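You operate a simulated robot arm through the tools that you are given. There is no shell and no other tool. Be economical: measure what you need, move in short steps, check, and stop when the job is done.

You are at the controls of a simulated two-armed robot. One attempt, no reset.

## Task
Set the blue paddle shaft to 200 cm, clamp it and stand it in socket 1 of the green stand.
Fine: hold the shaft with one hand while you pull its grip out. Set down upright: what you pick out.

It is judged by the outcome, as a careful person would: the job done as asked, and still so three seconds after it is handed in. It fails if anything else is knocked over, pushed out of place, dropped, spilled or broken.

## Robot
Two 6-joint arms with two-finger parallel grippers on one trunk, on a base that drives. Base frame: it is fixed to the floor where the robot stands at the start and does not move with it; the origin is under the middle of the robot, x ahead of it, y to its left, z up. Units: m, degrees, N and s.
The left shoulder is at the start at [0.06, 0.187, 1.247], the right one opposite. With the tool pointing down near the work surface each hand reaches from about 0.1 to 0.58 m from the robot's upright axis, wherever it stands, measured 20 degrees to its own side. Places, roughly: clamp of the blue shaft [0.5, -0.5, 1.1]; clamp of the green short shaft [0.5, -0.7, 1]; clamp of the orange short shaft [0.5, -0.9, 1]; clamp of the red shaft [0.5, -0.2, 1.1]; clamp of the yellow shaft [0.5, -0.4, 1.1]; grip of the blue shaft [0.6, -0.5, 1.1]; grip of the red shaft [0.6, -0.2, 1.1]; grip of the yellow shaft [0.6, -0.4, 1.1]; socket 1 of the green stand [1, -0.7, 0.8]. Payload 1.57 kg a hand.
The tool frame of a hand sits at the grasp point between the pads (the TCP): z along the fingers, y along the line on which they close. The tips reach 0.03 m beyond it. Largest opening 0.11 m; finger width 0.024, thickness 0.012; the body of the gripper, 0.048 by 0.112 m, starts 0.078 m behind the TCP.
Orientation is told as [roll, pitch, yaw] about the base's x, y, z axes, in that order, counted from this pose: with the fingers straight down and closing along the base's y, the tool's x points along the base's -x, its y along +y and its z along -z.

## Interface
- The arms move only by the tool apply_moves. It takes "left_series", "right_series" or both (then of equal length, played together; a hand with none holds still); each is a list of rows, each a list of 7 numbers: the shift along the tool's x, y, z in m, then the turn, a rotation vector about the tool's x, y, z in degrees, then the gripper command, from -1 (fully open) to 1 (shut), values between in proportion. In form: [[tx, ty, tz, rx, ry, rz, hand], ...]. A call has 1 to 12 rows; each row shifts and turns the commanded pose from where the row before left it, along the tool's axes as they then stand. Rows are played at 5 a second. More than 0.05 m and 8.6 degrees between two rows, or a gripper value outside its range, and nothing of the call is played. A pose out of reach is approached as far as the arm can. The call stops where the force on the tool passes 50 N (or 10 N more than at its start, if that is more) or the arm is blocked; 0.2 s more then pass. The fingers move at their own pace (about 0.153 m/s each) and stop on an object; they squeeze with about 30 N. The grip force told is the motor's: it shows also when the fingers shut on nothing. Time passes only in rows, and 0.2 s behind the last, so rows that do not move let the fingers close. The reply holds the time, the measured pose of the TCP, the force on the tool along the base axes, the opening and the grip force, in the units named above and with some noise, with the torque about the TCP (base axes, N m) and any sound that the robot's microphone picked up, and new pictures: "views" is both (left out), scene, wrist or none (wrist: the cameras of the hands that moved).
- Cameras (640 x 400 px; columns grow to the right, rows downward): "scene" is now at [0.0112, -0.045, 1.7994]; the picture's right is [-0.53, -0.85, 0.00], its down [-0.57, 0.36, -0.74] and it looks along [0.63, -0.39, -0.67] (base axes); focal length 264 px, centre (320, 200). "left" rides on the left gripper at [0.07, -0.016, -0.141] in its tool frame; the picture's right is [0.23, 0.97, 0.00], its down [-0.86, 0.20, -0.48] and it looks along [-0.47, 0.11, 0.88] (tool axes); focal length 222 px, centre (320, 200). "right" rides on the right gripper at [0.07, 0.016, -0.141] in its tool frame; the picture's right is [-0.23, 0.97, 0.00], its down [-0.86, -0.20, -0.48] and it looks along [-0.47, -0.11, 0.88] (tool axes); focal length 222 px, centre (320, 200). There is no depth. A picture from a camera that has moved, and an enlarged one, comes with that camera's place and axes in the base frame and with its lens.
- lift_body(by): slides the trunk up (or, below 0, down) by that many m; the arms and the scene camera ride with it, the base frame stays. It gives what a move gives, with no picture.
- base_move(legs): drives the robot by 1 to 6 legs, each [ahead, left, turn to the left] in m, m and degrees, along the robot's own axes; the way and the turn of a leg run together, so that a leg with both is an arc; at most 1.5 m and 180 degrees a leg. The arms and the cameras ride along, it lands a little off, and it stops where it bumps. It gives what a move gives, and a new picture of the scene camera.
- turn_head(pan, tilt): turns the head with the scene camera to pan (to the left, within 86 degrees either way) and tilt (down, from -29 to 69), counted from straight ahead of the robot. It gives what a move gives, and a new picture of the scene camera.
- enlarge(camera, box): a new picture of the part [left, top, right, bottom] of that camera's present view, enlarged. The clock stands still meanwhile.
- hand_in(): hands the job in; it is judged then, once.

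Work in short steps. Places have to be worked out from the pictures, the camera data and where the tool is seen: move nearer, look again, correct. Check each grasp and each placing, and mend what went wrong. You have 120 turns and 260 pictures in all, those below and enlarged ones among them. Open the grippers and draw the arms clear of the work before you hand the job in, unless the task says otherwise; then end with one line.

The tools are called after ">>>" as name(argument=value, ...) on one line, values as JSON. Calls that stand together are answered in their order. apply_moves: Moves the arms, as the interface text tells. Its arguments: {"type":"object","properties":{"left_series":{"type":"array","items":{"type":"array","items":{"type":"number"}}},"right_series":{"type":"array","items":{"type":"array","items":{"type":"number"}}},"views":{"type":"string","enum":["both","scene","wrist","none"]}},"required":[]} The other tools are called the same way: lift_body (by) slides the trunk up or down; base_move (legs) drives the base; turn_head (pan, tilt) turns the head that bears the scene camera; enlarge (camera, box) takes an enlarged picture of a part of a camera's view; hand_in () hands the job in.

At the start:

```text
time: 0.0
left_eef_pos: [0.2768, -0.0472, 1.4258]
left_tool_rot: [-0.1, 0.0, 0.0]
left_ft_force: [0.5, 0.4, 0.2]
left_moment: [0.0, -0.02, 0.0]
left_finger_gap: 0.1101
left_gripper_force: 0.1
right_eef_pos: [0.3332, -0.3466, 1.4655]
right_tool_rot: [0.0, 0.0, 0.0]
right_ft_force: [0.4, 0.4, 0.7]
right_moment: [0.03, -0.03, 0.05]
right_finger_gap: 0.11
right_gripper_force: 0.1
trunk travel left (down, up): [-0.875, 0.115]
robot x, y, heading: [0.0004, 0.0013, -0.1]
head pan, tilt: [-32.2, 42.4]
```

scene: 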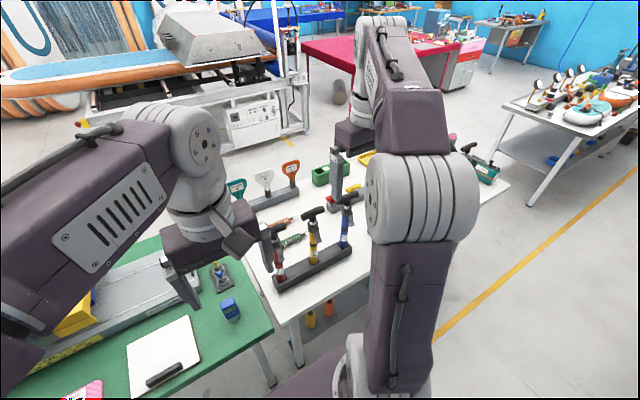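
right: 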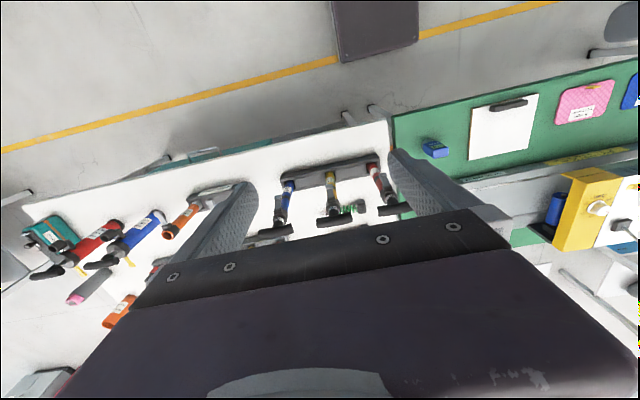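
left: 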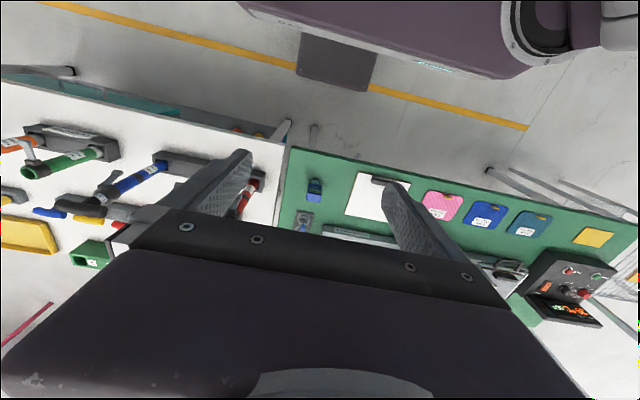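

The picture shows three shafts (red, yellow, blue) standing in a dark rack. I enlarge that area to see how they are built.

>>> enlarge(camera="scene", box=[220, 140, 380, 300])

>>> enlarge(camera="right", box=[240, 130, 420, 250])

```text
2.50 times, centred on (300, 220) of scene
camera zoom: at [0.0112, -0.045, 1.7994], right [-0.53, -0.85, 0.0], down [-0.57, 0.36, -0.74], along [0.63, -0.39, -0.67], focal length 661 px, centre (370, 150)
```

zoom: 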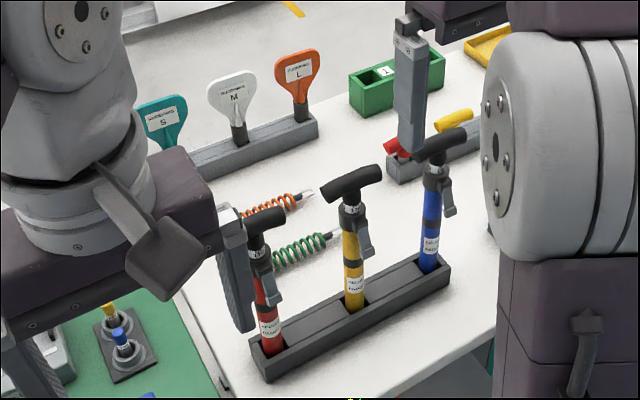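

```text
3.33 times, centred on (330, 190) of right
camera zoom: at [0.264, -0.3303, 1.6067], right [0.23, 0.97, 0.0], down [0.86, -0.2, 0.48], along [0.47, -0.11, -0.88], focal length 740 px, centre (287, 233)
```

zoom: 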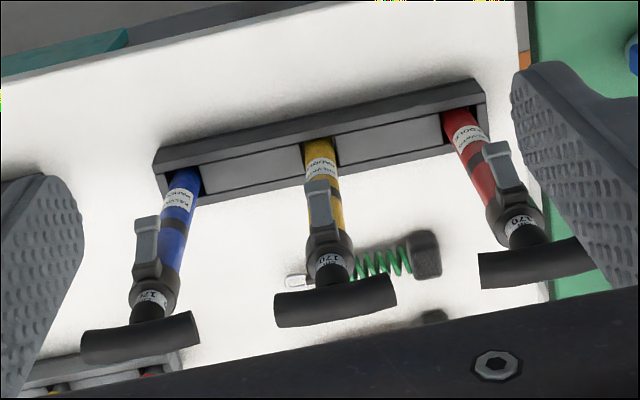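

The blue shaft stands at about (0.57, -0.52), its grip at z of about 1.15 and its lever towards the robot. I drive to the right so that it is straight ahead, and look again.

>>> base_move(legs=[[0, -0.5, 0]])

>>> turn_head(pan=0, tilt=45)

```text
time: 2.9
left_eef_pos: [0.2731, -0.5375, 1.4276]
left_tool_rot: [-0.2, 0.0, -0.7]
left_ft_force: [0.0, 0.7, 0.5]
left_moment: [-0.01, -0.01, -0.03]
left_finger_gap: 0.11
left_gripper_force: 0.0
right_eef_pos: [0.3259, -0.8381, 1.4662]
right_tool_rot: [0.0, 0.0, -0.6]
right_ft_force: [0.0, -1.3, 0.1]
right_moment: [-0.05, 0.01, -0.01]
right_finger_gap: 0.1098
right_gripper_force: 0.1
trunk travel left (down, up): [-0.875, 0.115]
robot x, y, heading: [-0.0042, -0.4902, -0.5]
head pan, tilt: [-32.2, 42.4]
camera scene: at [0.0079, -0.5325, 1.7994], right [-0.54, -0.84, 0.0], down [-0.57, 0.36, -0.74], along [0.62, -0.4, -0.67], focal length 264 px, centre (320, 200)
```

scene: 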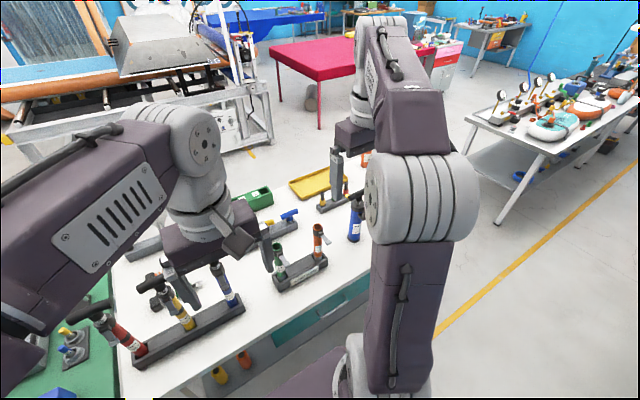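

```text
time: 3.9
left_eef_pos: [0.2734, -0.5415, 1.427]
left_tool_rot: [0.0, 0.0, -0.7]
left_ft_force: [0.4, -0.6, -1.2]
left_moment: [0.01, 0.0, 0.02]
left_finger_gap: 0.1098
left_gripper_force: 0.1
right_eef_pos: [0.3261, -0.8406, 1.4652]
right_tool_rot: [0.1, 0.0, -0.7]
right_ft_force: [0.2, 0.0, 0.1]
right_moment: [0.02, 0.0, 0.0]
right_finger_gap: 0.1101
right_gripper_force: 0.0
trunk travel left (down, up): [-0.875, 0.115]
robot x, y, heading: [0.0011, -0.4898, -0.5]
head pan, tilt: [0.0, 45.0]
camera scene: at [0.0191, -0.4919, 1.7956], right [-0.01, -1.0, 0.0], down [-0.71, 0.01, -0.71], along [0.71, -0.01, -0.71], focal length 264 px, centre (320, 200)
```

scene: 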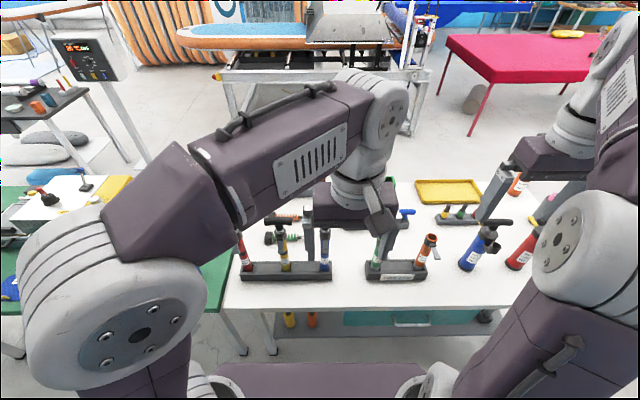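

The left hand hides the rack. I move it aside to the left and tip it towards horizontal, holding the wrist roughly where it is.

>>> apply_moves(left_series=[[0, 0.045, 0, 0, 0, 0, -1], [0, 0.045, 0, 0, 0, 0, -1], [0, 0.045, 0, 0, 0, 0, -1], [0, 0.045, 0, 0, 0, 0, -1], [-0.025, 0, 0, 0, -8.5, 0, -1], [-0.025, 0, 0, 0, -8.5, 0, -1], [-0.025, 0, 0, 0, -8.5, 0, -1], [-0.025, 0, 0, 0, -8.5, 0, -1]], views="scene")

>>> enlarge(camera="scene", box=[220, 190, 440, 310])

```text
time: 5.7
left_eef_pos: [0.3832, -0.3653, 1.4507]
left_tool_rot: [-0.1, -34.0, -0.6]
left_ft_force: [0.1, -0.2, -1.2]
left_moment: [0.01, 0.0, -0.01]
left_finger_gap: 0.1102
left_gripper_force: 0.1
left hand out of reach, approached as far as the arm can: row 7, 8
right_eef_pos: [0.326, -0.8404, 1.4651]
right_tool_rot: [-0.1, 0.0, -0.6]
right_ft_force: [-0.2, 0.6, 0.5]
right_moment: [-0.01, 0.02, -0.04]
right_finger_gap: 0.1103
right_gripper_force: 0.1
trunk travel left (down, up): [-0.875, 0.115]
robot x, y, heading: [-0.0001, -0.4866, -0.5]
head pan, tilt: [0.0, 45.0]
camera scene: at [0.0198, -0.4908, 1.7956], right [-0.01, -1.0, 0.0], down [-0.71, 0.01, -0.71], along [0.71, -0.01, -0.71], focal length 264 px, centre (320, 200)
```

scene: 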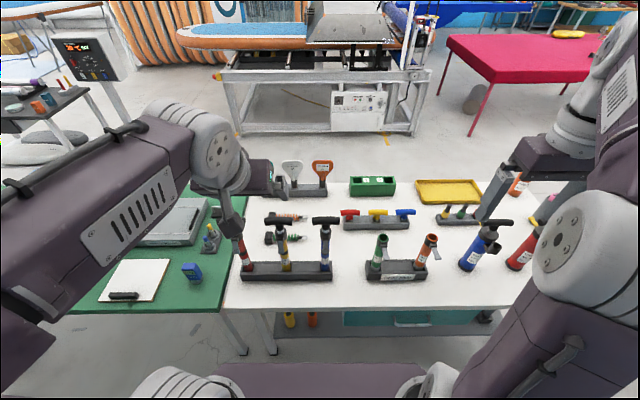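

```text
2.91 times, centred on (330, 250) of scene
camera zoom: at [0.0198, -0.4908, 1.7956], right [-0.01, -1.0, 0.0], down [-0.71, 0.01, -0.71], along [0.71, -0.01, -0.71], focal length 769 px, centre (291, 54)
```

zoom: 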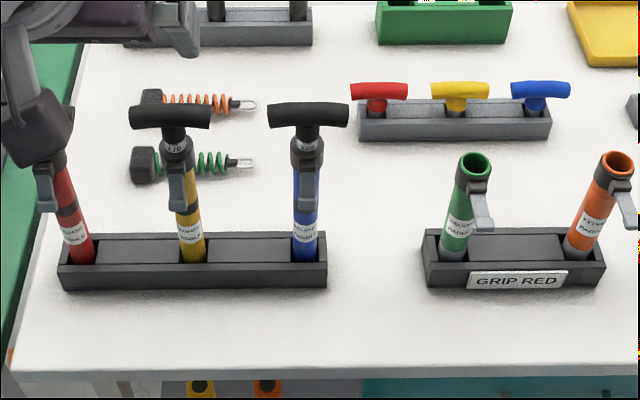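

Lowering the trunk puts the shoulders near the height of the shaft, which suits horizontal grasps and gives a better look at the lever.

>>> lift_body(by=-0.2)

>>> turn_head(pan=-3, tilt=42)

>>> enlarge(camera="scene", box=[265, 190, 365, 290])

```text
time: 7.8
left_eef_pos: [0.3832, -0.365, 1.2502]
left_tool_rot: [0.0, -34.0, -0.6]
left_ft_force: [0.8, 0.5, 0.4]
left_moment: [-0.01, 0.0, -0.01]
left_finger_gap: 0.1096
left_gripper_force: 0.0
right_eef_pos: [0.3261, -0.8397, 1.2659]
right_tool_rot: [0.0, 0.1, -0.5]
right_ft_force: [-0.7, 0.2, -0.1]
right_moment: [0.0, 0.03, 0.0]
right_finger_gap: 0.11
right_gripper_force: 0.1
trunk travel left (down, up): [-0.675, 0.315]
robot x, y, heading: [-0.001, -0.4933, -1.0]
head pan, tilt: [0.0, 45.0]
```

```text
time: 8.5
left_eef_pos: [0.3834, -0.3645, 1.2506]
left_tool_rot: [0.0, -33.9, -0.7]
left_ft_force: [0.0, 0.3, 0.4]
left_moment: [-0.01, 0.04, -0.01]
left_finger_gap: 0.1102
left_gripper_force: 0.0
right_eef_pos: [0.3248, -0.84, 1.2655]
right_tool_rot: [0.0, -0.1, -0.6]
right_ft_force: [0.7, 0.6, 1.0]
right_moment: [0.01, 0.0, 0.01]
right_finger_gap: 0.11
right_gripper_force: 0.1
trunk travel left (down, up): [-0.675, 0.315]
robot x, y, heading: [0.0003, -0.4901, -0.6]
head pan, tilt: [-3.0, 42.0]
camera scene: at [0.0212, -0.4953, 1.5999], right [-0.06, -1.0, 0.0], down [-0.67, 0.04, -0.74], along [0.74, -0.05, -0.67], focal length 264 px, centre (320, 200)
```

scene: 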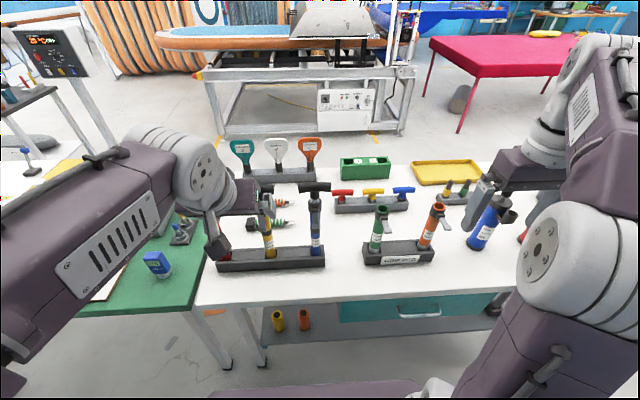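

```text
4.00 times, centred on (315, 240) of scene
camera zoom: at [0.0212, -0.4953, 1.5999], right [-0.06, -1.0, 0.0], down [-0.67, 0.04, -0.74], along [0.74, -0.05, -0.67], focal length 1058 px, centre (340, 40)
```

zoom: 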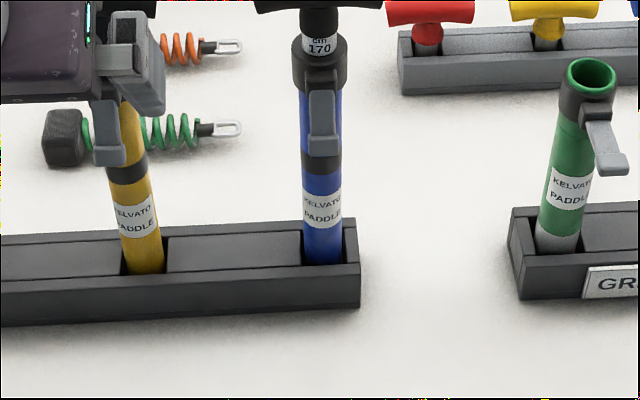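

The tube is about 3 cm thick and the lever hangs shut from z 1.09 to 1.03. I turn the left hand horizontal, so that it can later hold the tube at about z = 0.94.

>>> apply_moves(left_series=[[0, 0, 0.01, 0, -8.5, 0, -1], [0, -0.02, 0.0, 0, -8.5, 0, -1], [0, -0.02, 0.0, 0, -8.5, 0, -1], [0.02, -0.02, 0, 0, -8.5, 0, -1], [0.03, -0.02, 0, 0, -8.5, 0, -1], [0.03, -0.02, 0, 0, -8.5, 0, -1]], views="both")

```text
time: 9.9
left_eef_pos: [0.4016, -0.5004, 1.1721]
left_tool_rot: [2.5, -84.9, -3.3]
left_ft_force: [-0.1, -0.8, -0.7]
left_moment: [0.0, -0.01, 0.04]
left_finger_gap: 0.11
left_gripper_force: 0.0
left hand out of reach, approached as far as the arm can: row 1, 2, 5, 6
right_eef_pos: [0.327, -0.844, 1.2644]
right_tool_rot: [0.3, 0.1, -0.6]
right_ft_force: [-0.5, -0.6, 0.1]
right_moment: [0.03, 0.03, -0.02]
right_finger_gap: 0.1098
right_gripper_force: 0.0
trunk travel left (down, up): [-0.675, 0.315]
robot x, y, heading: [0.0013, -0.4931, -0.6]
head pan, tilt: [-3.0, 42.0]
camera scene: at [0.023, -0.4997, 1.5999], right [-0.06, -1.0, 0.0], down [-0.67, 0.04, -0.74], along [0.74, -0.05, -0.67], focal length 264 px, centre (320, 200)
camera left: at [0.2543, -0.5149, 1.1151], right [-0.01, 0.97, -0.22], down [-0.4, 0.2, 0.9], along [0.92, 0.1, 0.39], focal length 222 px, centre (320, 200)
```

scene: 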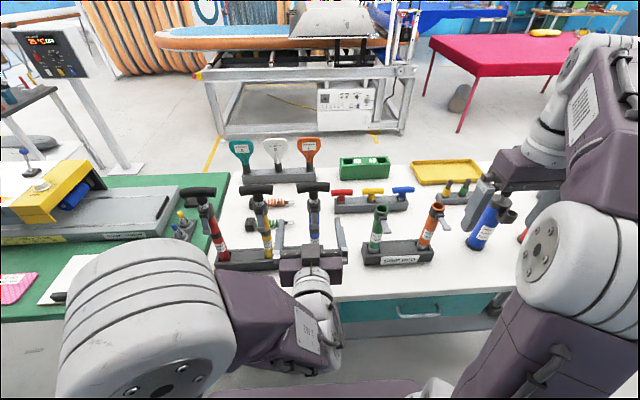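
left: 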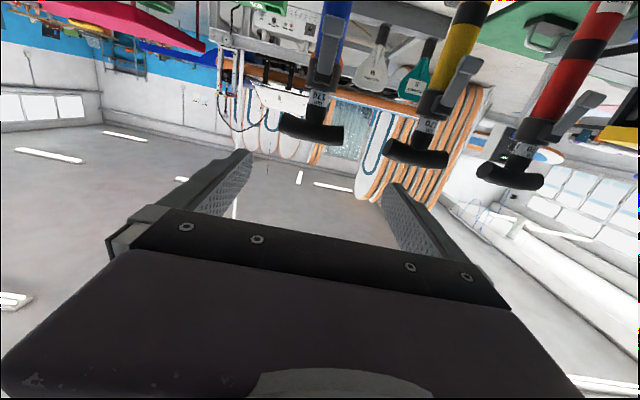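

The left hand is level now. I lower it to about z = 0.945 and centre it on the shaft at y of about -0.515.

>>> apply_moves(left_series=[[0.045, -0.003, 0, 0, 0, 0, -1], [0.045, -0.003, 0, 0, 0, 0, -1], [0.045, -0.003, 0, 0, 0, 0, -1], [0.045, -0.003, 0, 0, -2, 0, -1], [0.045, -0.003, 0, 0, -3, 0, -1]], views="both")

```text
time: 11.1
left_eef_pos: [0.4274, -0.6023, 1.0423]
left_tool_rot: [-98.2, -88.6, 99.6]
left_ft_force: [1.6, -0.5, -0.1]
left_moment: [0.01, 0.04, 0.01]
left_finger_gap: 0.11
left_gripper_force: 0.1
left hand out of reach, approached as far as the arm can: row 1, 2, 3, 4, 5
right_eef_pos: [0.3275, -0.8414, 1.2651]
right_tool_rot: [0.1, 0.0, -0.6]
right_ft_force: [-0.9, -0.2, 0.2]
right_moment: [0.0, 0.02, 0.05]
right_finger_gap: 0.1099
right_gripper_force: 0.1
trunk travel left (down, up): [-0.675, 0.315]
robot x, y, heading: [-0.0002, -0.4892, -0.5]
head pan, tilt: [-3.0, 42.0]
camera scene: at [0.0226, -0.4964, 1.5999], right [-0.06, -1.0, 0.0], down [-0.67, 0.04, -0.74], along [0.74, -0.05, -0.67], focal length 264 px, centre (320, 200)
camera left: at [0.2869, -0.6233, 0.9714], right [-0.02, 0.97, -0.25], down [-0.49, 0.21, 0.85], along [0.87, 0.14, 0.47], focal length 222 px, centre (320, 200)
```

scene: 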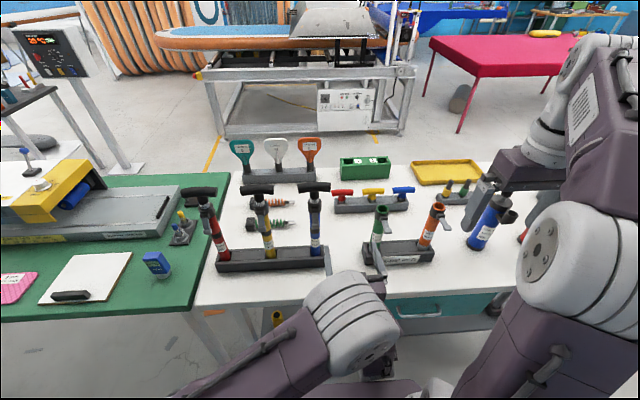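
left: 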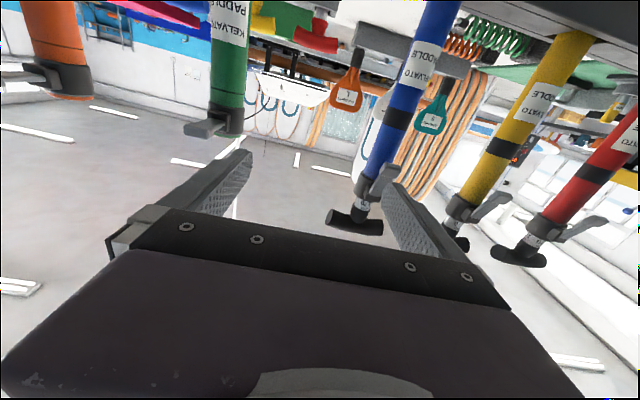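

The left arm is folded up against its limits, because the work is too near for a level hand. I back the base off 0.12 m.

>>> base_move(legs=[[-0.12, 0, 0.5]])

>>> apply_moves(left_series=[[0, 0.02, 0, 0, 0, 0, -1], [0, 0.02, 0.02, 0, 0, 0, -1]], views="none")

```text
time: 12.3
left_eef_pos: [0.3056, -0.5986, 1.0407]
left_tool_rot: [-104.8, -88.7, 106.3]
left_ft_force: [-0.1, 0.6, 0.9]
left_moment: [0.04, -0.02, 0.02]
left_finger_gap: 0.11
left_gripper_force: 0.1
right_eef_pos: [0.2072, -0.8372, 1.2655]
right_tool_rot: [0.0, 0.1, -0.3]
right_ft_force: [0.8, 0.2, -0.2]
right_moment: [-0.06, 0.0, 0.01]
right_finger_gap: 0.1098
right_gripper_force: 0.0
trunk travel left (down, up): [-0.675, 0.315]
robot x, y, heading: [-0.1264, -0.4904, -0.2]
head pan, tilt: [-3.0, 42.0]
camera scene: at [-0.0989, -0.4943, 1.5999], right [-0.06, -1.0, 0.0], down [-0.67, 0.04, -0.74], along [0.74, -0.04, -0.67], focal length 264 px, centre (320, 200)
```

scene: 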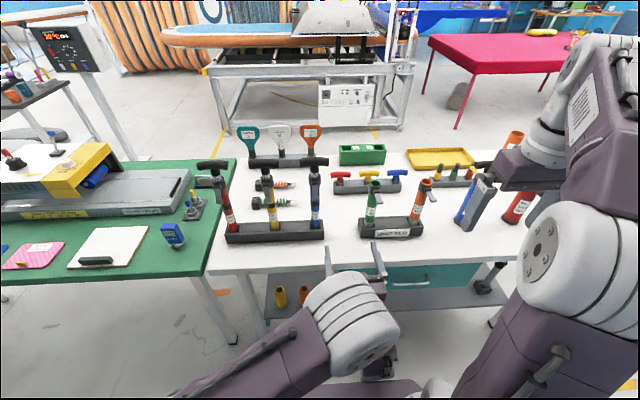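

```text
time: 12.9
left_eef_pos: [0.3347, -0.5756, 1.0531]
left_tool_rot: [-102.3, -88.9, 104.1]
left_ft_force: [0.6, 0.8, 0.1]
left_moment: [-0.03, -0.01, -0.01]
left_finger_gap: 0.1099
left_gripper_force: 0.1
left hand out of reach, approached as far as the arm can: row 1, 2
right_eef_pos: [0.206, -0.8354, 1.2652]
right_tool_rot: [0.0, 0.1, -0.3]
right_ft_force: [-0.5, -0.4, 0.8]
right_moment: [-0.03, 0.02, -0.01]
right_finger_gap: 0.1101
right_gripper_force: 0.0
trunk travel left (down, up): [-0.675, 0.315]
robot x, y, heading: [-0.1247, -0.4922, -0.4]
head pan, tilt: [-3.0, 42.0]
```

The hand follows again. I move on forward and to the left, towards the place in front of the tube.

>>> apply_moves(left_series=[[0, 0.015, 0.03, 0, 0, 0, -1], [0, 0.015, 0.03, 0, 0, 0, -1], [0, 0.01, 0.03, 0, 0, 0, -1], [0.03, 0.01, 0.0, 0, 0, 0, -1], [0.03, 0.0, 0.0, 0, 0, 0, -1]], views="both")

```text
time: 14.1
left_eef_pos: [0.4362, -0.5441, 1.0011]
left_tool_rot: [-106.9, -89.1, 108.7]
left_ft_force: [0.6, -0.1, -0.8]
left_moment: [-0.03, 0.0, 0.03]
left_finger_gap: 0.1101
left_gripper_force: 0.0
left hand out of reach, approached as far as the arm can: row 4, 5
right_eef_pos: [0.2072, -0.8375, 1.2662]
right_tool_rot: [0.1, 0.1, -0.4]
right_ft_force: [-0.1, -0.1, 0.6]
right_moment: [0.0, 0.03, -0.01]
right_finger_gap: 0.1099
right_gripper_force: 0.0
trunk travel left (down, up): [-0.675, 0.315]
robot x, y, heading: [-0.1214, -0.4898, -0.1]
head pan, tilt: [-3.0, 42.0]
camera scene: at [-0.0994, -0.495, 1.5999], right [-0.06, -1.0, 0.0], down [-0.67, 0.04, -0.74], along [0.74, -0.04, -0.67], focal length 264 px, centre (320, 200)
camera left: at [0.2949, -0.5663, 0.9292], right [-0.03, 0.97, -0.24], down [-0.49, 0.2, 0.85], along [0.87, 0.14, 0.47], focal length 222 px, centre (320, 200)
```

scene: 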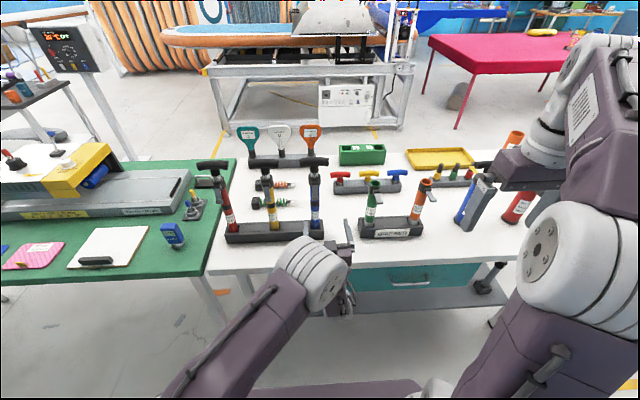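
left: 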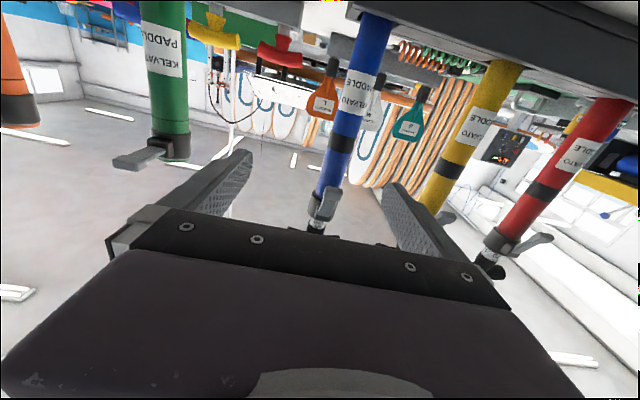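

From the wrist view the tube is at y of about -0.513. I lower the trunk by 0.06 m, which brings the hand to z of about 0.94 below the lever, and centre it.

>>> lift_body(by=-0.06)

>>> apply_moves(left_series=[[0, 0.015, 0, 0, 0, 0, -1], [0, 0.015, 0, 0, 0, 0, -1]], views="wrist")

```text
time: 15.1
left_eef_pos: [0.4348, -0.5442, 0.9402]
left_tool_rot: [-107.6, -89.0, 109.3]
left_ft_force: [-0.4, -0.4, 0.6]
left_moment: [-0.04, -0.02, 0.03]
left_finger_gap: 0.1099
left_gripper_force: 0.1
right_eef_pos: [0.2062, -0.8367, 1.206]
right_tool_rot: [0.0, 0.0, -0.4]
right_ft_force: [0.0, 0.5, 0.0]
right_moment: [-0.01, 0.04, -0.02]
right_finger_gap: 0.1098
right_gripper_force: 0.2
trunk travel left (down, up): [-0.615, 0.375]
robot x, y, heading: [-0.1229, -0.4914, -0.3]
head pan, tilt: [-3.0, 42.0]
```

```text
time: 15.7
left_eef_pos: [0.4451, -0.5306, 0.9463]
left_tool_rot: [-108.5, -89.3, 110.6]
left_ft_force: [-0.8, -0.4, 0.0]
left_moment: [0.0, 0.02, 0.0]
left_finger_gap: 0.1098
left_gripper_force: 0.0
left hand out of reach, approached as far as the arm can: row 1, 2
right_eef_pos: [0.2076, -0.8371, 1.2062]
right_tool_rot: [0.0, 0.1, -0.3]
right_ft_force: [0.3, -0.1, 0.3]
right_moment: [0.03, 0.0, 0.01]
right_finger_gap: 0.1101
right_gripper_force: 0.1
trunk travel left (down, up): [-0.615, 0.375]
robot x, y, heading: [-0.1217, -0.4904, -0.5]
head pan, tilt: [-3.0, 42.0]
camera left: at [0.3053, -0.5511, 0.8752], right [-0.03, 0.97, -0.24], down [-0.49, 0.19, 0.85], along [0.87, 0.14, 0.47], focal length 222 px, centre (320, 200)
```

left: 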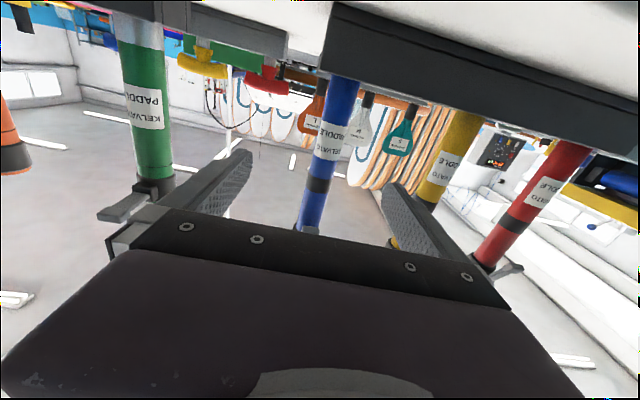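

The tube lies between the fingers. I advance 9 cm while shifting a little to the left.

>>> apply_moves(left_series=[[0, 0.007, 0.03, 0, 0, 0, -1], [0, 0.007, 0.03, 0, 0, 0, -1], [0, 0, 0.03, 0, 0, 0, -1]], views="both")

```text
time: 16.5
left_eef_pos: [0.536, -0.5122, 0.9461]
left_tool_rot: [-106.5, -89.0, 108.2]
left_ft_force: [0.6, 0.0, -0.7]
left_moment: [0.01, -0.03, 0.01]
left_finger_gap: 0.1101
left_gripper_force: 0.1
right_eef_pos: [0.2063, -0.8366, 1.2054]
right_tool_rot: [0.0, 0.1, -0.3]
right_ft_force: [-0.7, -0.4, -0.3]
right_moment: [0.02, -0.01, 0.02]
right_finger_gap: 0.1101
right_gripper_force: 0.0
trunk travel left (down, up): [-0.615, 0.375]
robot x, y, heading: [-0.1259, -0.4894, -0.2]
head pan, tilt: [-3.0, 42.0]
camera scene: at [-0.099, -0.4942, 1.5399], right [-0.06, -1.0, 0.0], down [-0.67, 0.04, -0.74], along [0.74, -0.04, -0.67], focal length 264 px, centre (320, 200)
camera left: at [0.3955, -0.5338, 0.8745], right [-0.03, 0.97, -0.24], down [-0.49, 0.2, 0.85], along [0.87, 0.14, 0.47], focal length 222 px, centre (320, 200)
```

scene: 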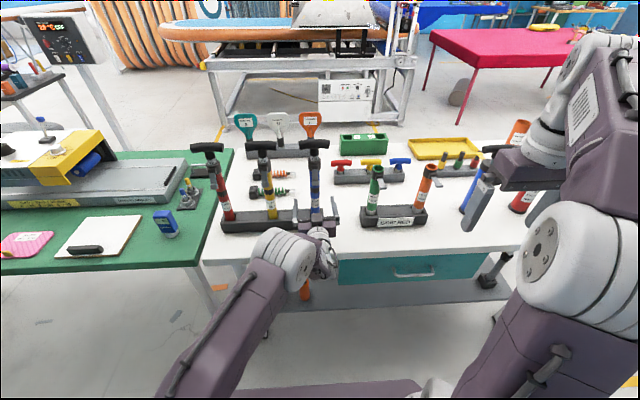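
left: 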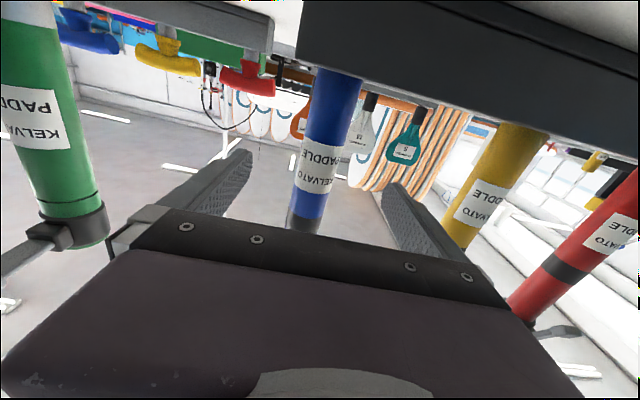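

Triangulating the label puts the tube's axis at x of about 0.563. I advance 2.5 cm more and close the left hand on the tube.

>>> apply_moves(left_series=[[0, 0, 0.025, 0, 0, 0, -1], [0, 0, 0, 0, 0, 0, 0.3], [0, 0, 0, 0, 0, 0, 1], [0, 0, 0, 0, 0, 0, 1], [0, 0, 0, 0, 0, 0, 1]], views="both")

>>> enlarge(camera="scene", box=[265, 130, 365, 230])

```text
time: 17.7
left_eef_pos: [0.5617, -0.5129, 0.9466]
left_tool_rot: [-107.3, -89.1, 109.0]
left_ft_force: [0.8, -2.5, 0.1]
left_moment: [-0.32, -0.01, -0.09]
left_finger_gap: 0.0305
left_gripper_force: 30.1
right_eef_pos: [0.2069, -0.837, 1.2052]
right_tool_rot: [-0.1, 0.0, -0.3]
right_ft_force: [0.9, 0.3, -0.2]
right_moment: [-0.02, 0.02, -0.01]
right_finger_gap: 0.11
right_gripper_force: 0.1
trunk travel left (down, up): [-0.615, 0.375]
robot x, y, heading: [-0.1216, -0.4912, -0.3]
head pan, tilt: [-3.0, 42.0]
camera scene: at [-0.0999, -0.4945, 1.5399], right [-0.06, -1.0, 0.0], down [-0.67, 0.04, -0.74], along [0.74, -0.04, -0.67], focal length 264 px, centre (320, 200)
camera left: at [0.4208, -0.5334, 0.8757], right [-0.03, 0.97, -0.24], down [-0.49, 0.2, 0.85], along [0.87, 0.14, 0.47], focal length 222 px, centre (320, 200)
```

scene: 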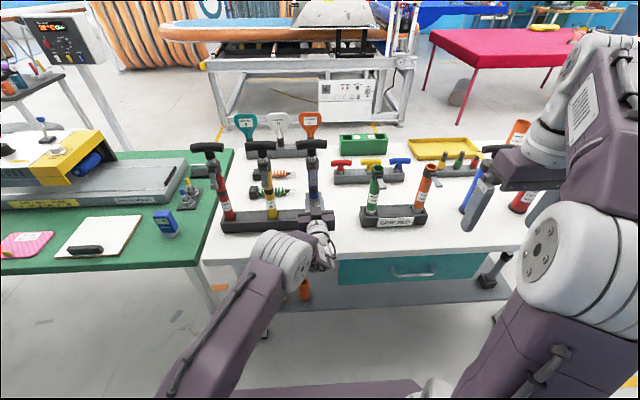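
left: 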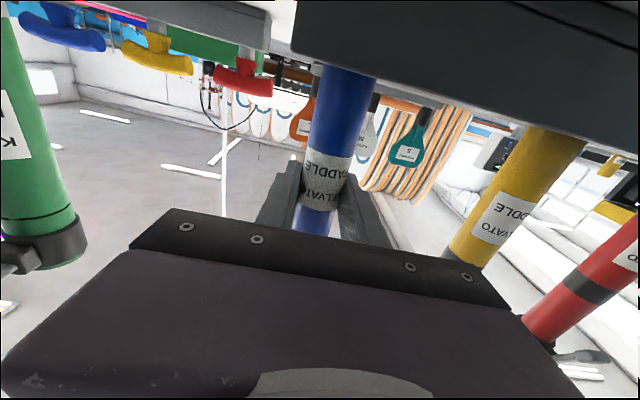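

```text
4.00 times, centred on (315, 180) of scene
camera zoom: at [-0.0999, -0.4945, 1.5399], right [-0.06, -1.0, 0.0], down [-0.67, 0.04, -0.74], along [0.74, -0.04, -0.67], focal length 1058 px, centre (340, 280)
```

zoom: 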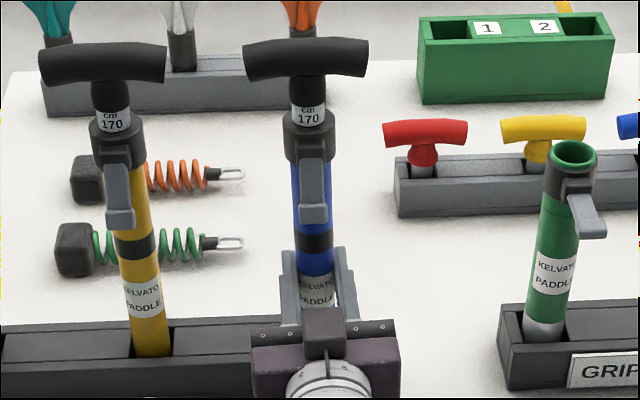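

The left hand holds the tube firmly, with a 30.5 mm gap and 30 N. The lever's tip is at about (0.52, -0.515, 1.045), so I bring the right hand over with a 45-degree tilt.

>>> apply_moves(right_series=[[-0.03, 0.035, 0, 0, -8.6, 0, -1], [-0.03, 0.035, 0, 0, -8.6, 0, -1], [-0.03, 0.035, 0, 0, -8.6, 0, -1], [-0.03, 0.035, 0, 0, -8.6, 0, -1], [-0.03, 0.04, 0, 0, -8.6, 0, -1], [0, 0.045, 0.0, 0, 0, 0, -1], [0, 0.045, 0.0, 0, 0, 0, -1], [0, 0.04, 0.0, 0, 0, 0, -1]], left_series=[[0, 0, 0, 0, 0, 0, 1], [0, 0, 0, 0, 0, 0, 1], [0, 0, 0, 0, 0, 0, 1], [0, 0, 0, 0, 0, 0, 1], [0, 0, 0, 0, 0, 0, 1], [0, 0, 0, 0, 0, 0, 1], [0, 0, 0, 0, 0, 0, 1], [0, 0, 0, 0, 0, 0, 1]], views="both")

```text
time: 19.5
left_eef_pos: [0.5609, -0.5112, 0.9457]
left_tool_rot: [-105.8, -89.0, 107.5]
left_ft_force: [0.5, -1.4, -0.3]
left_moment: [0.34, 0.0, 0.14]
left_finger_gap: 0.0307
left_gripper_force: 30.2
right_eef_pos: [0.3498, -0.5242, 1.2488]
right_tool_rot: [0.0, -43.1, -0.2]
right_ft_force: [-0.7, 0.2, 0.0]
right_moment: [-0.02, -0.02, -0.01]
right_finger_gap: 0.11
right_gripper_force: 0.0
trunk travel left (down, up): [-0.615, 0.375]
robot x, y, heading: [-0.1224, -0.4889, -0.3]
head pan, tilt: [-3.0, 42.0]
camera scene: at [-0.0997, -0.4935, 1.5399], right [-0.06, -1.0, 0.0], down [-0.67, 0.04, -0.74], along [0.74, -0.04, -0.67], focal length 264 px, centre (320, 200)
camera right: at [0.2039, -0.5073, 1.3034], right [0.17, 0.97, 0.16], down [0.3, -0.2, 0.93], along [0.94, -0.11, -0.32], focal length 222 px, centre (320, 200)
camera left: at [0.4208, -0.5332, 0.8756], right [-0.03, 0.97, -0.24], down [-0.49, 0.2, 0.85], along [0.87, 0.14, 0.47], focal length 222 px, centre (320, 200)
```

scene: 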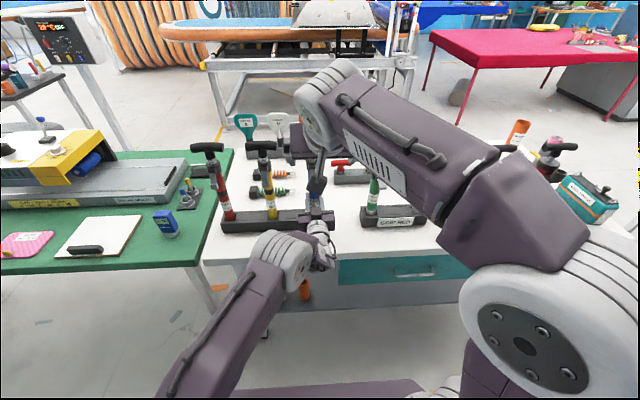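
right: 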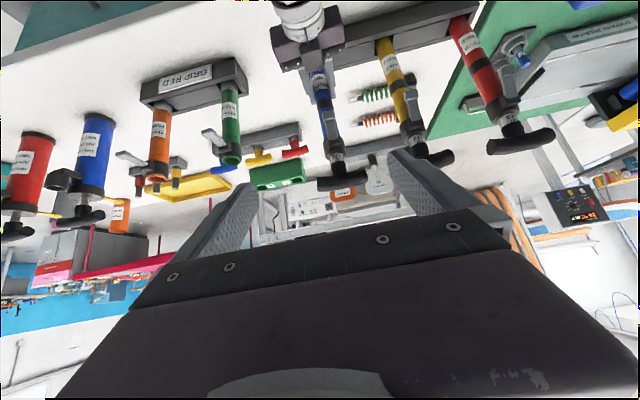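
left: 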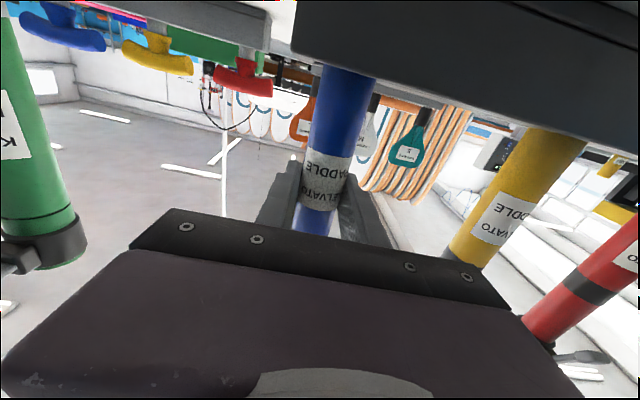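

The right hand is lined up in y. I approach down its axis to a few cm short of the lever, narrowing the fingers.

>>> apply_moves(right_series=[[0.007, 0.003, 0.044, 0, 0, 0, -0.2], [0.007, 0.003, 0.044, 0, 0, 0, -0.2], [0.007, 0.002, 0.044, 0, 0, 0, -0.2], [0.007, 0, 0.03, 0, 0, 0, -0.2]], views="both")

>>> enlarge(camera="right", box=[220, 60, 420, 220])

```text
time: 20.5
left_eef_pos: [0.5616, -0.5117, 0.9471]
left_tool_rot: [-108.6, -89.0, 110.3]
left_ft_force: [1.7, -2.1, 1.3]
left_moment: [-0.06, -0.18, -0.06]
left_finger_gap: 0.0307
left_gripper_force: 29.6
right_eef_pos: [0.4391, -0.5215, 1.1102]
right_tool_rot: [0.0, -43.0, -0.2]
right_ft_force: [-0.7, -0.2, 0.0]
right_moment: [0.0, 0.04, 0.0]
right_finger_gap: 0.0661
right_gripper_force: 0.2
trunk travel left (down, up): [-0.615, 0.375]
robot x, y, heading: [-0.1252, -0.4914, -0.3]
head pan, tilt: [-3.0, 42.0]
camera scene: at [-0.0996, -0.4945, 1.5399], right [-0.06, -1.0, 0.0], down [-0.67, 0.04, -0.74], along [0.74, -0.04, -0.67], focal length 264 px, centre (320, 200)
camera right: at [0.2932, -0.5039, 1.1654], right [0.17, 0.97, 0.16], down [0.3, -0.2, 0.93], along [0.94, -0.11, -0.32], focal length 222 px, centre (320, 200)
```

scene: 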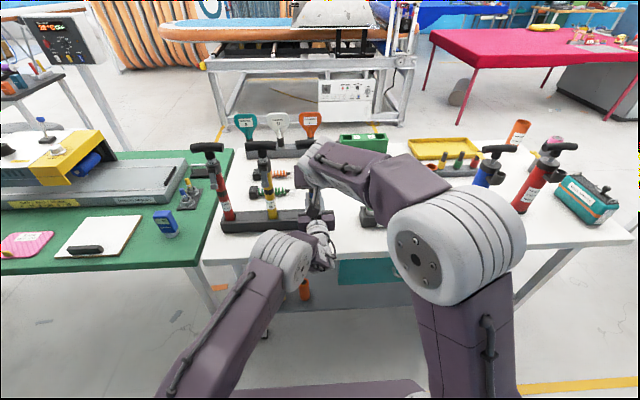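
right: 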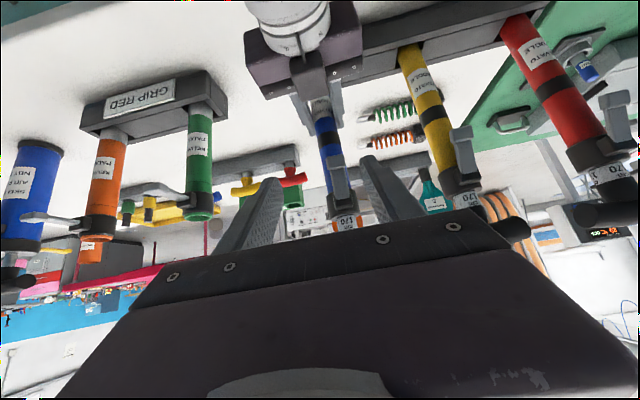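

```text
2.50 times, centred on (320, 140) of right
camera zoom: at [0.2932, -0.5039, 1.1654], right [0.17, 0.97, 0.16], down [0.3, -0.2, 0.93], along [0.94, -0.11, -0.32], focal length 555 px, centre (320, 350)
```

zoom: 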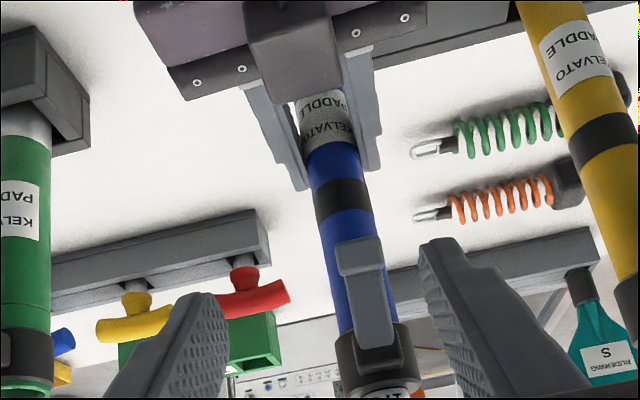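

The lever's tip is at about (0.525, -0.507, 1.045). I move the fingers around it.

>>> apply_moves(right_series=[[-0.007, 0.0045, 0.0295, 0, 0, 0, -0.2], [-0.007, 0.0045, 0.0295, 0, 0, 0, -0.2], [-0.007, 0.0045, 0.0285, 0, 0, 0, -0.2]], views="wrist")

>>> enlarge(camera="right", box=[240, 90, 400, 230])

>>> enlarge(camera="scene", box=[265, 130, 365, 230])

```text
time: 21.3
left_eef_pos: [0.5609, -0.5109, 0.9473]
left_tool_rot: [-108.3, -89.0, 110.1]
left_ft_force: [2.2, -1.5, 0.8]
left_moment: [-0.04, -0.19, -0.05]
left_finger_gap: 0.0308
left_gripper_force: 29.9
right_eef_pos: [0.5136, -0.5054, 1.0609]
right_tool_rot: [0.0, -42.9, -0.2]
right_ft_force: [0.1, -0.1, -0.4]
right_moment: [0.04, -0.01, -0.01]
right_finger_gap: 0.0661
right_gripper_force: 0.1
trunk travel left (down, up): [-0.615, 0.375]
robot x, y, heading: [-0.123, -0.4902, -0.4]
head pan, tilt: [-3.0, 42.0]
camera right: at [0.3686, -0.4892, 1.1162], right [0.17, 0.97, 0.15], down [0.3, -0.2, 0.93], along [0.94, -0.11, -0.33], focal length 222 px, centre (320, 200)
```

right: 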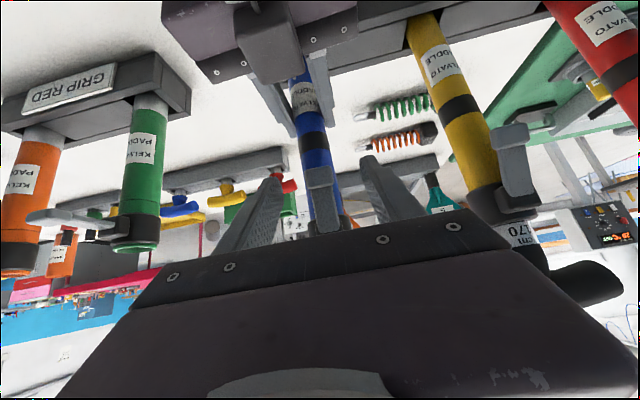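

```text
2.86 times, centred on (320, 160) of right
camera zoom: at [0.3686, -0.4892, 1.1162], right [0.17, 0.97, 0.15], down [0.3, -0.2, 0.93], along [0.94, -0.11, -0.33], focal length 635 px, centre (320, 314)
```

zoom: 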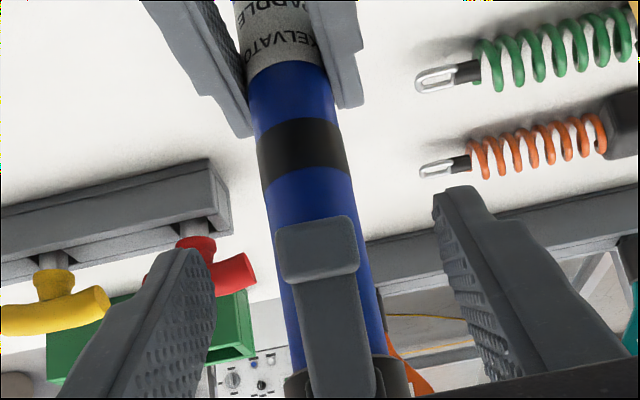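

```text
4.00 times, centred on (315, 180) of scene
camera zoom: at [-0.0994, -0.4942, 1.5399], right [-0.06, -1.0, 0.0], down [-0.67, 0.04, -0.74], along [0.74, -0.04, -0.67], focal length 1058 px, centre (340, 280)
```

zoom: 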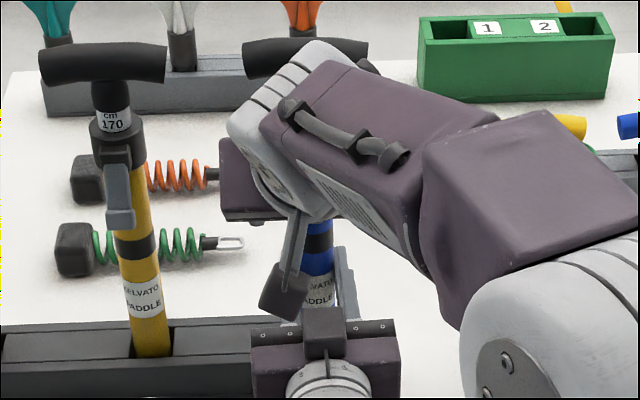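

The lever's tip is centred between the pads, so I close the right hand on it.

>>> apply_moves(right_series=[[0, 0, 0, 0, 0, 0, 0.3], [0, 0, 0, 0, 0, 0, 1], [0, 0, 0, 0, 0, 0, 1], [0, 0, 0, 0, 0, 0, 1]], views="wrist")

>>> enlarge(camera="right", box=[240, 90, 400, 230])

```text
time: 22.3
left_eef_pos: [0.5606, -0.5115, 0.9479]
left_tool_rot: [-108.8, -88.9, 110.4]
left_ft_force: [-3.2, -1.4, 2.7]
left_moment: [-0.01, -0.24, 0.28]
left_finger_gap: 0.0309
left_gripper_force: 30.3
right_eef_pos: [0.5143, -0.5052, 1.06]
right_tool_rot: [0.1, -43.0, -0.3]
right_ft_force: [2.7, 1.2, -1.3]
right_moment: [0.14, 0.07, -0.23]
right_finger_gap: 0.0214
right_gripper_force: 29.5
trunk travel left (down, up): [-0.615, 0.375]
robot x, y, heading: [-0.1222, -0.4913, -0.4]
head pan, tilt: [-3.0, 42.0]
camera right: at [0.3679, -0.4892, 1.1165], right [0.17, 0.97, 0.16], down [0.3, -0.2, 0.93], along [0.94, -0.11, -0.32], focal length 222 px, centre (320, 200)
```

right: 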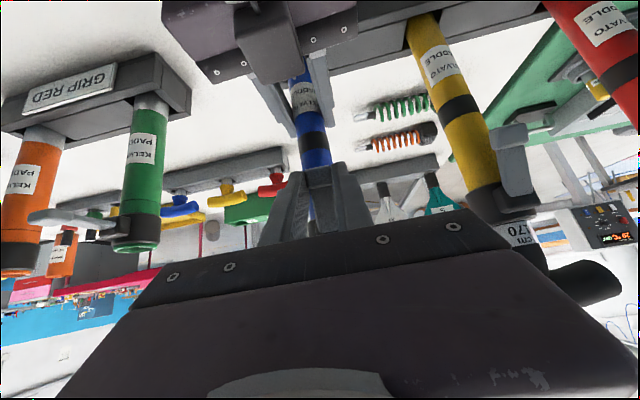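

```text
2.86 times, centred on (320, 160) of right
camera zoom: at [0.3679, -0.4892, 1.1165], right [0.17, 0.97, 0.16], down [0.3, -0.2, 0.93], along [0.94, -0.11, -0.32], focal length 635 px, centre (320, 314)
```

zoom: 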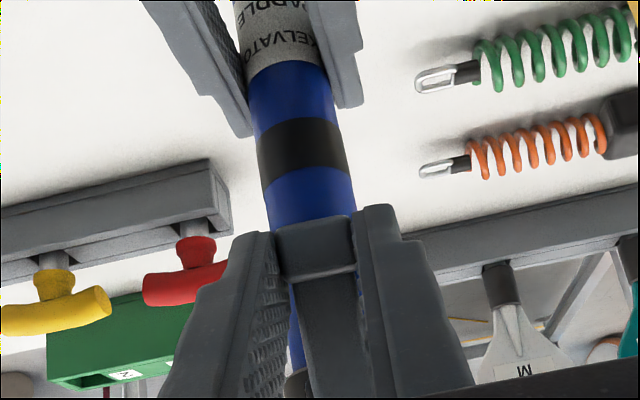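

I swing the lever outwards along its arc about the hinge at about (0.535, 1.09), doing the first half and then checking.

>>> apply_moves(right_series=[[0.0037, 0, -0.0074, 0, 0, 0, 1], [0.0037, 0, -0.0074, 0, 0, 0, 1], [0.0021, 0, -0.0173, 0, 0, 0, 1]], views="wrist")

>>> enlarge(camera="right", box=[240, 90, 400, 230])

```text
time: 23.1
left_eef_pos: [0.5606, -0.5114, 0.9473]
left_tool_rot: [-115.2, -88.8, 117.0]
left_ft_force: [-14.9, 1.9, 14.4]
left_moment: [-0.65, -0.25, 0.06]
left_finger_gap: 0.0305
left_gripper_force: 30.0
right_eef_pos: [0.4838, -0.5081, 1.0765]
right_tool_rot: [0.0, -42.9, -0.3]
right_ft_force: [10.1, -3.2, -14.3]
right_moment: [0.14, 0.61, -0.28]
right_finger_gap: 0.0209
right_gripper_force: 30.2
trunk travel left (down, up): [-0.615, 0.375]
robot x, y, heading: [-0.1285, -0.4895, -0.1]
head pan, tilt: [-3.0, 42.0]
camera right: at [0.3379, -0.4908, 1.1327], right [0.17, 0.97, 0.15], down [0.3, -0.2, 0.93], along [0.94, -0.11, -0.33], focal length 222 px, centre (320, 200)
```

right: 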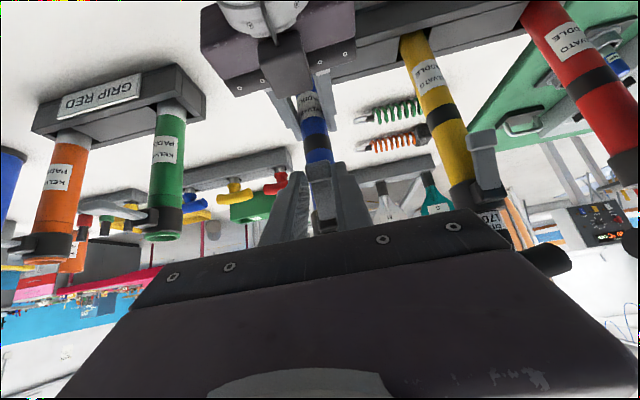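

```text
2.86 times, centred on (320, 160) of right
camera zoom: at [0.3379, -0.4908, 1.1327], right [0.17, 0.97, 0.15], down [0.3, -0.2, 0.93], along [0.94, -0.11, -0.33], focal length 635 px, centre (320, 314)
```

zoom: 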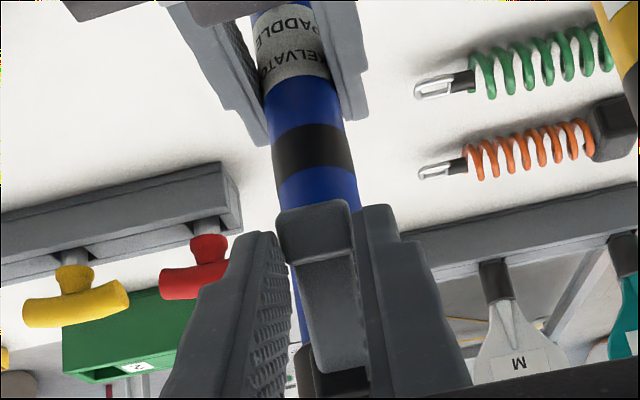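

The lever is swinging out without slipping. I finish the arc.

>>> apply_moves(right_series=[[-0.0015, 0, -0.0085, 0, 4, 0, 1], [-0.0015, 0, -0.0085, 0, 4, 0, 1], [-0.003, 0, -0.007, 0, 4, 0, 1], [-0.004, 0, -0.006, 0, 4, 0, 1]], views="wrist")

>>> enlarge(camera="right", box=[240, 90, 400, 230])

```text
time: 24.1
left_eef_pos: [0.5618, -0.5127, 0.945]
left_tool_rot: [-100.2, -88.9, 101.9]
left_ft_force: [0.0, -1.6, -2.7]
left_moment: [-0.11, -0.03, -0.05]
left_finger_gap: 0.0307
left_gripper_force: 29.9
right_eef_pos: [0.4761, -0.5077, 1.1078]
right_tool_rot: [0.0, -26.9, -0.3]
right_ft_force: [0.7, 0.3, 1.1]
right_moment: [-0.03, -0.01, 0.0]
right_finger_gap: 0.0
right_gripper_force: 21.5
trunk travel left (down, up): [-0.615, 0.375]
robot x, y, heading: [-0.1231, -0.49, -0.2]
head pan, tilt: [-3.0, 42.0]
camera right: at [0.3511, -0.4906, 1.2017], right [0.21, 0.97, 0.1], down [0.55, -0.2, 0.81], along [0.81, -0.11, -0.57], focal length 222 px, centre (320, 200)
```

right: 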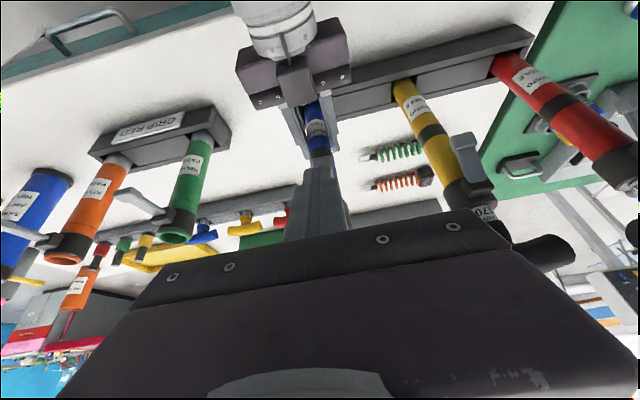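

```text
2.86 times, centred on (320, 160) of right
camera zoom: at [0.3511, -0.4906, 1.2017], right [0.21, 0.97, 0.1], down [0.55, -0.2, 0.81], along [0.81, -0.11, -0.57], focal length 635 px, centre (320, 314)
```

zoom: 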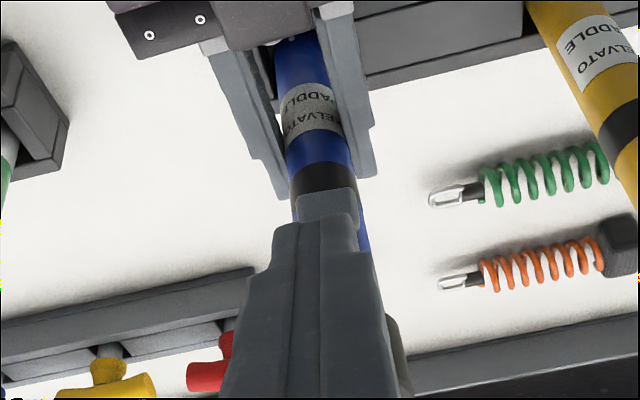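

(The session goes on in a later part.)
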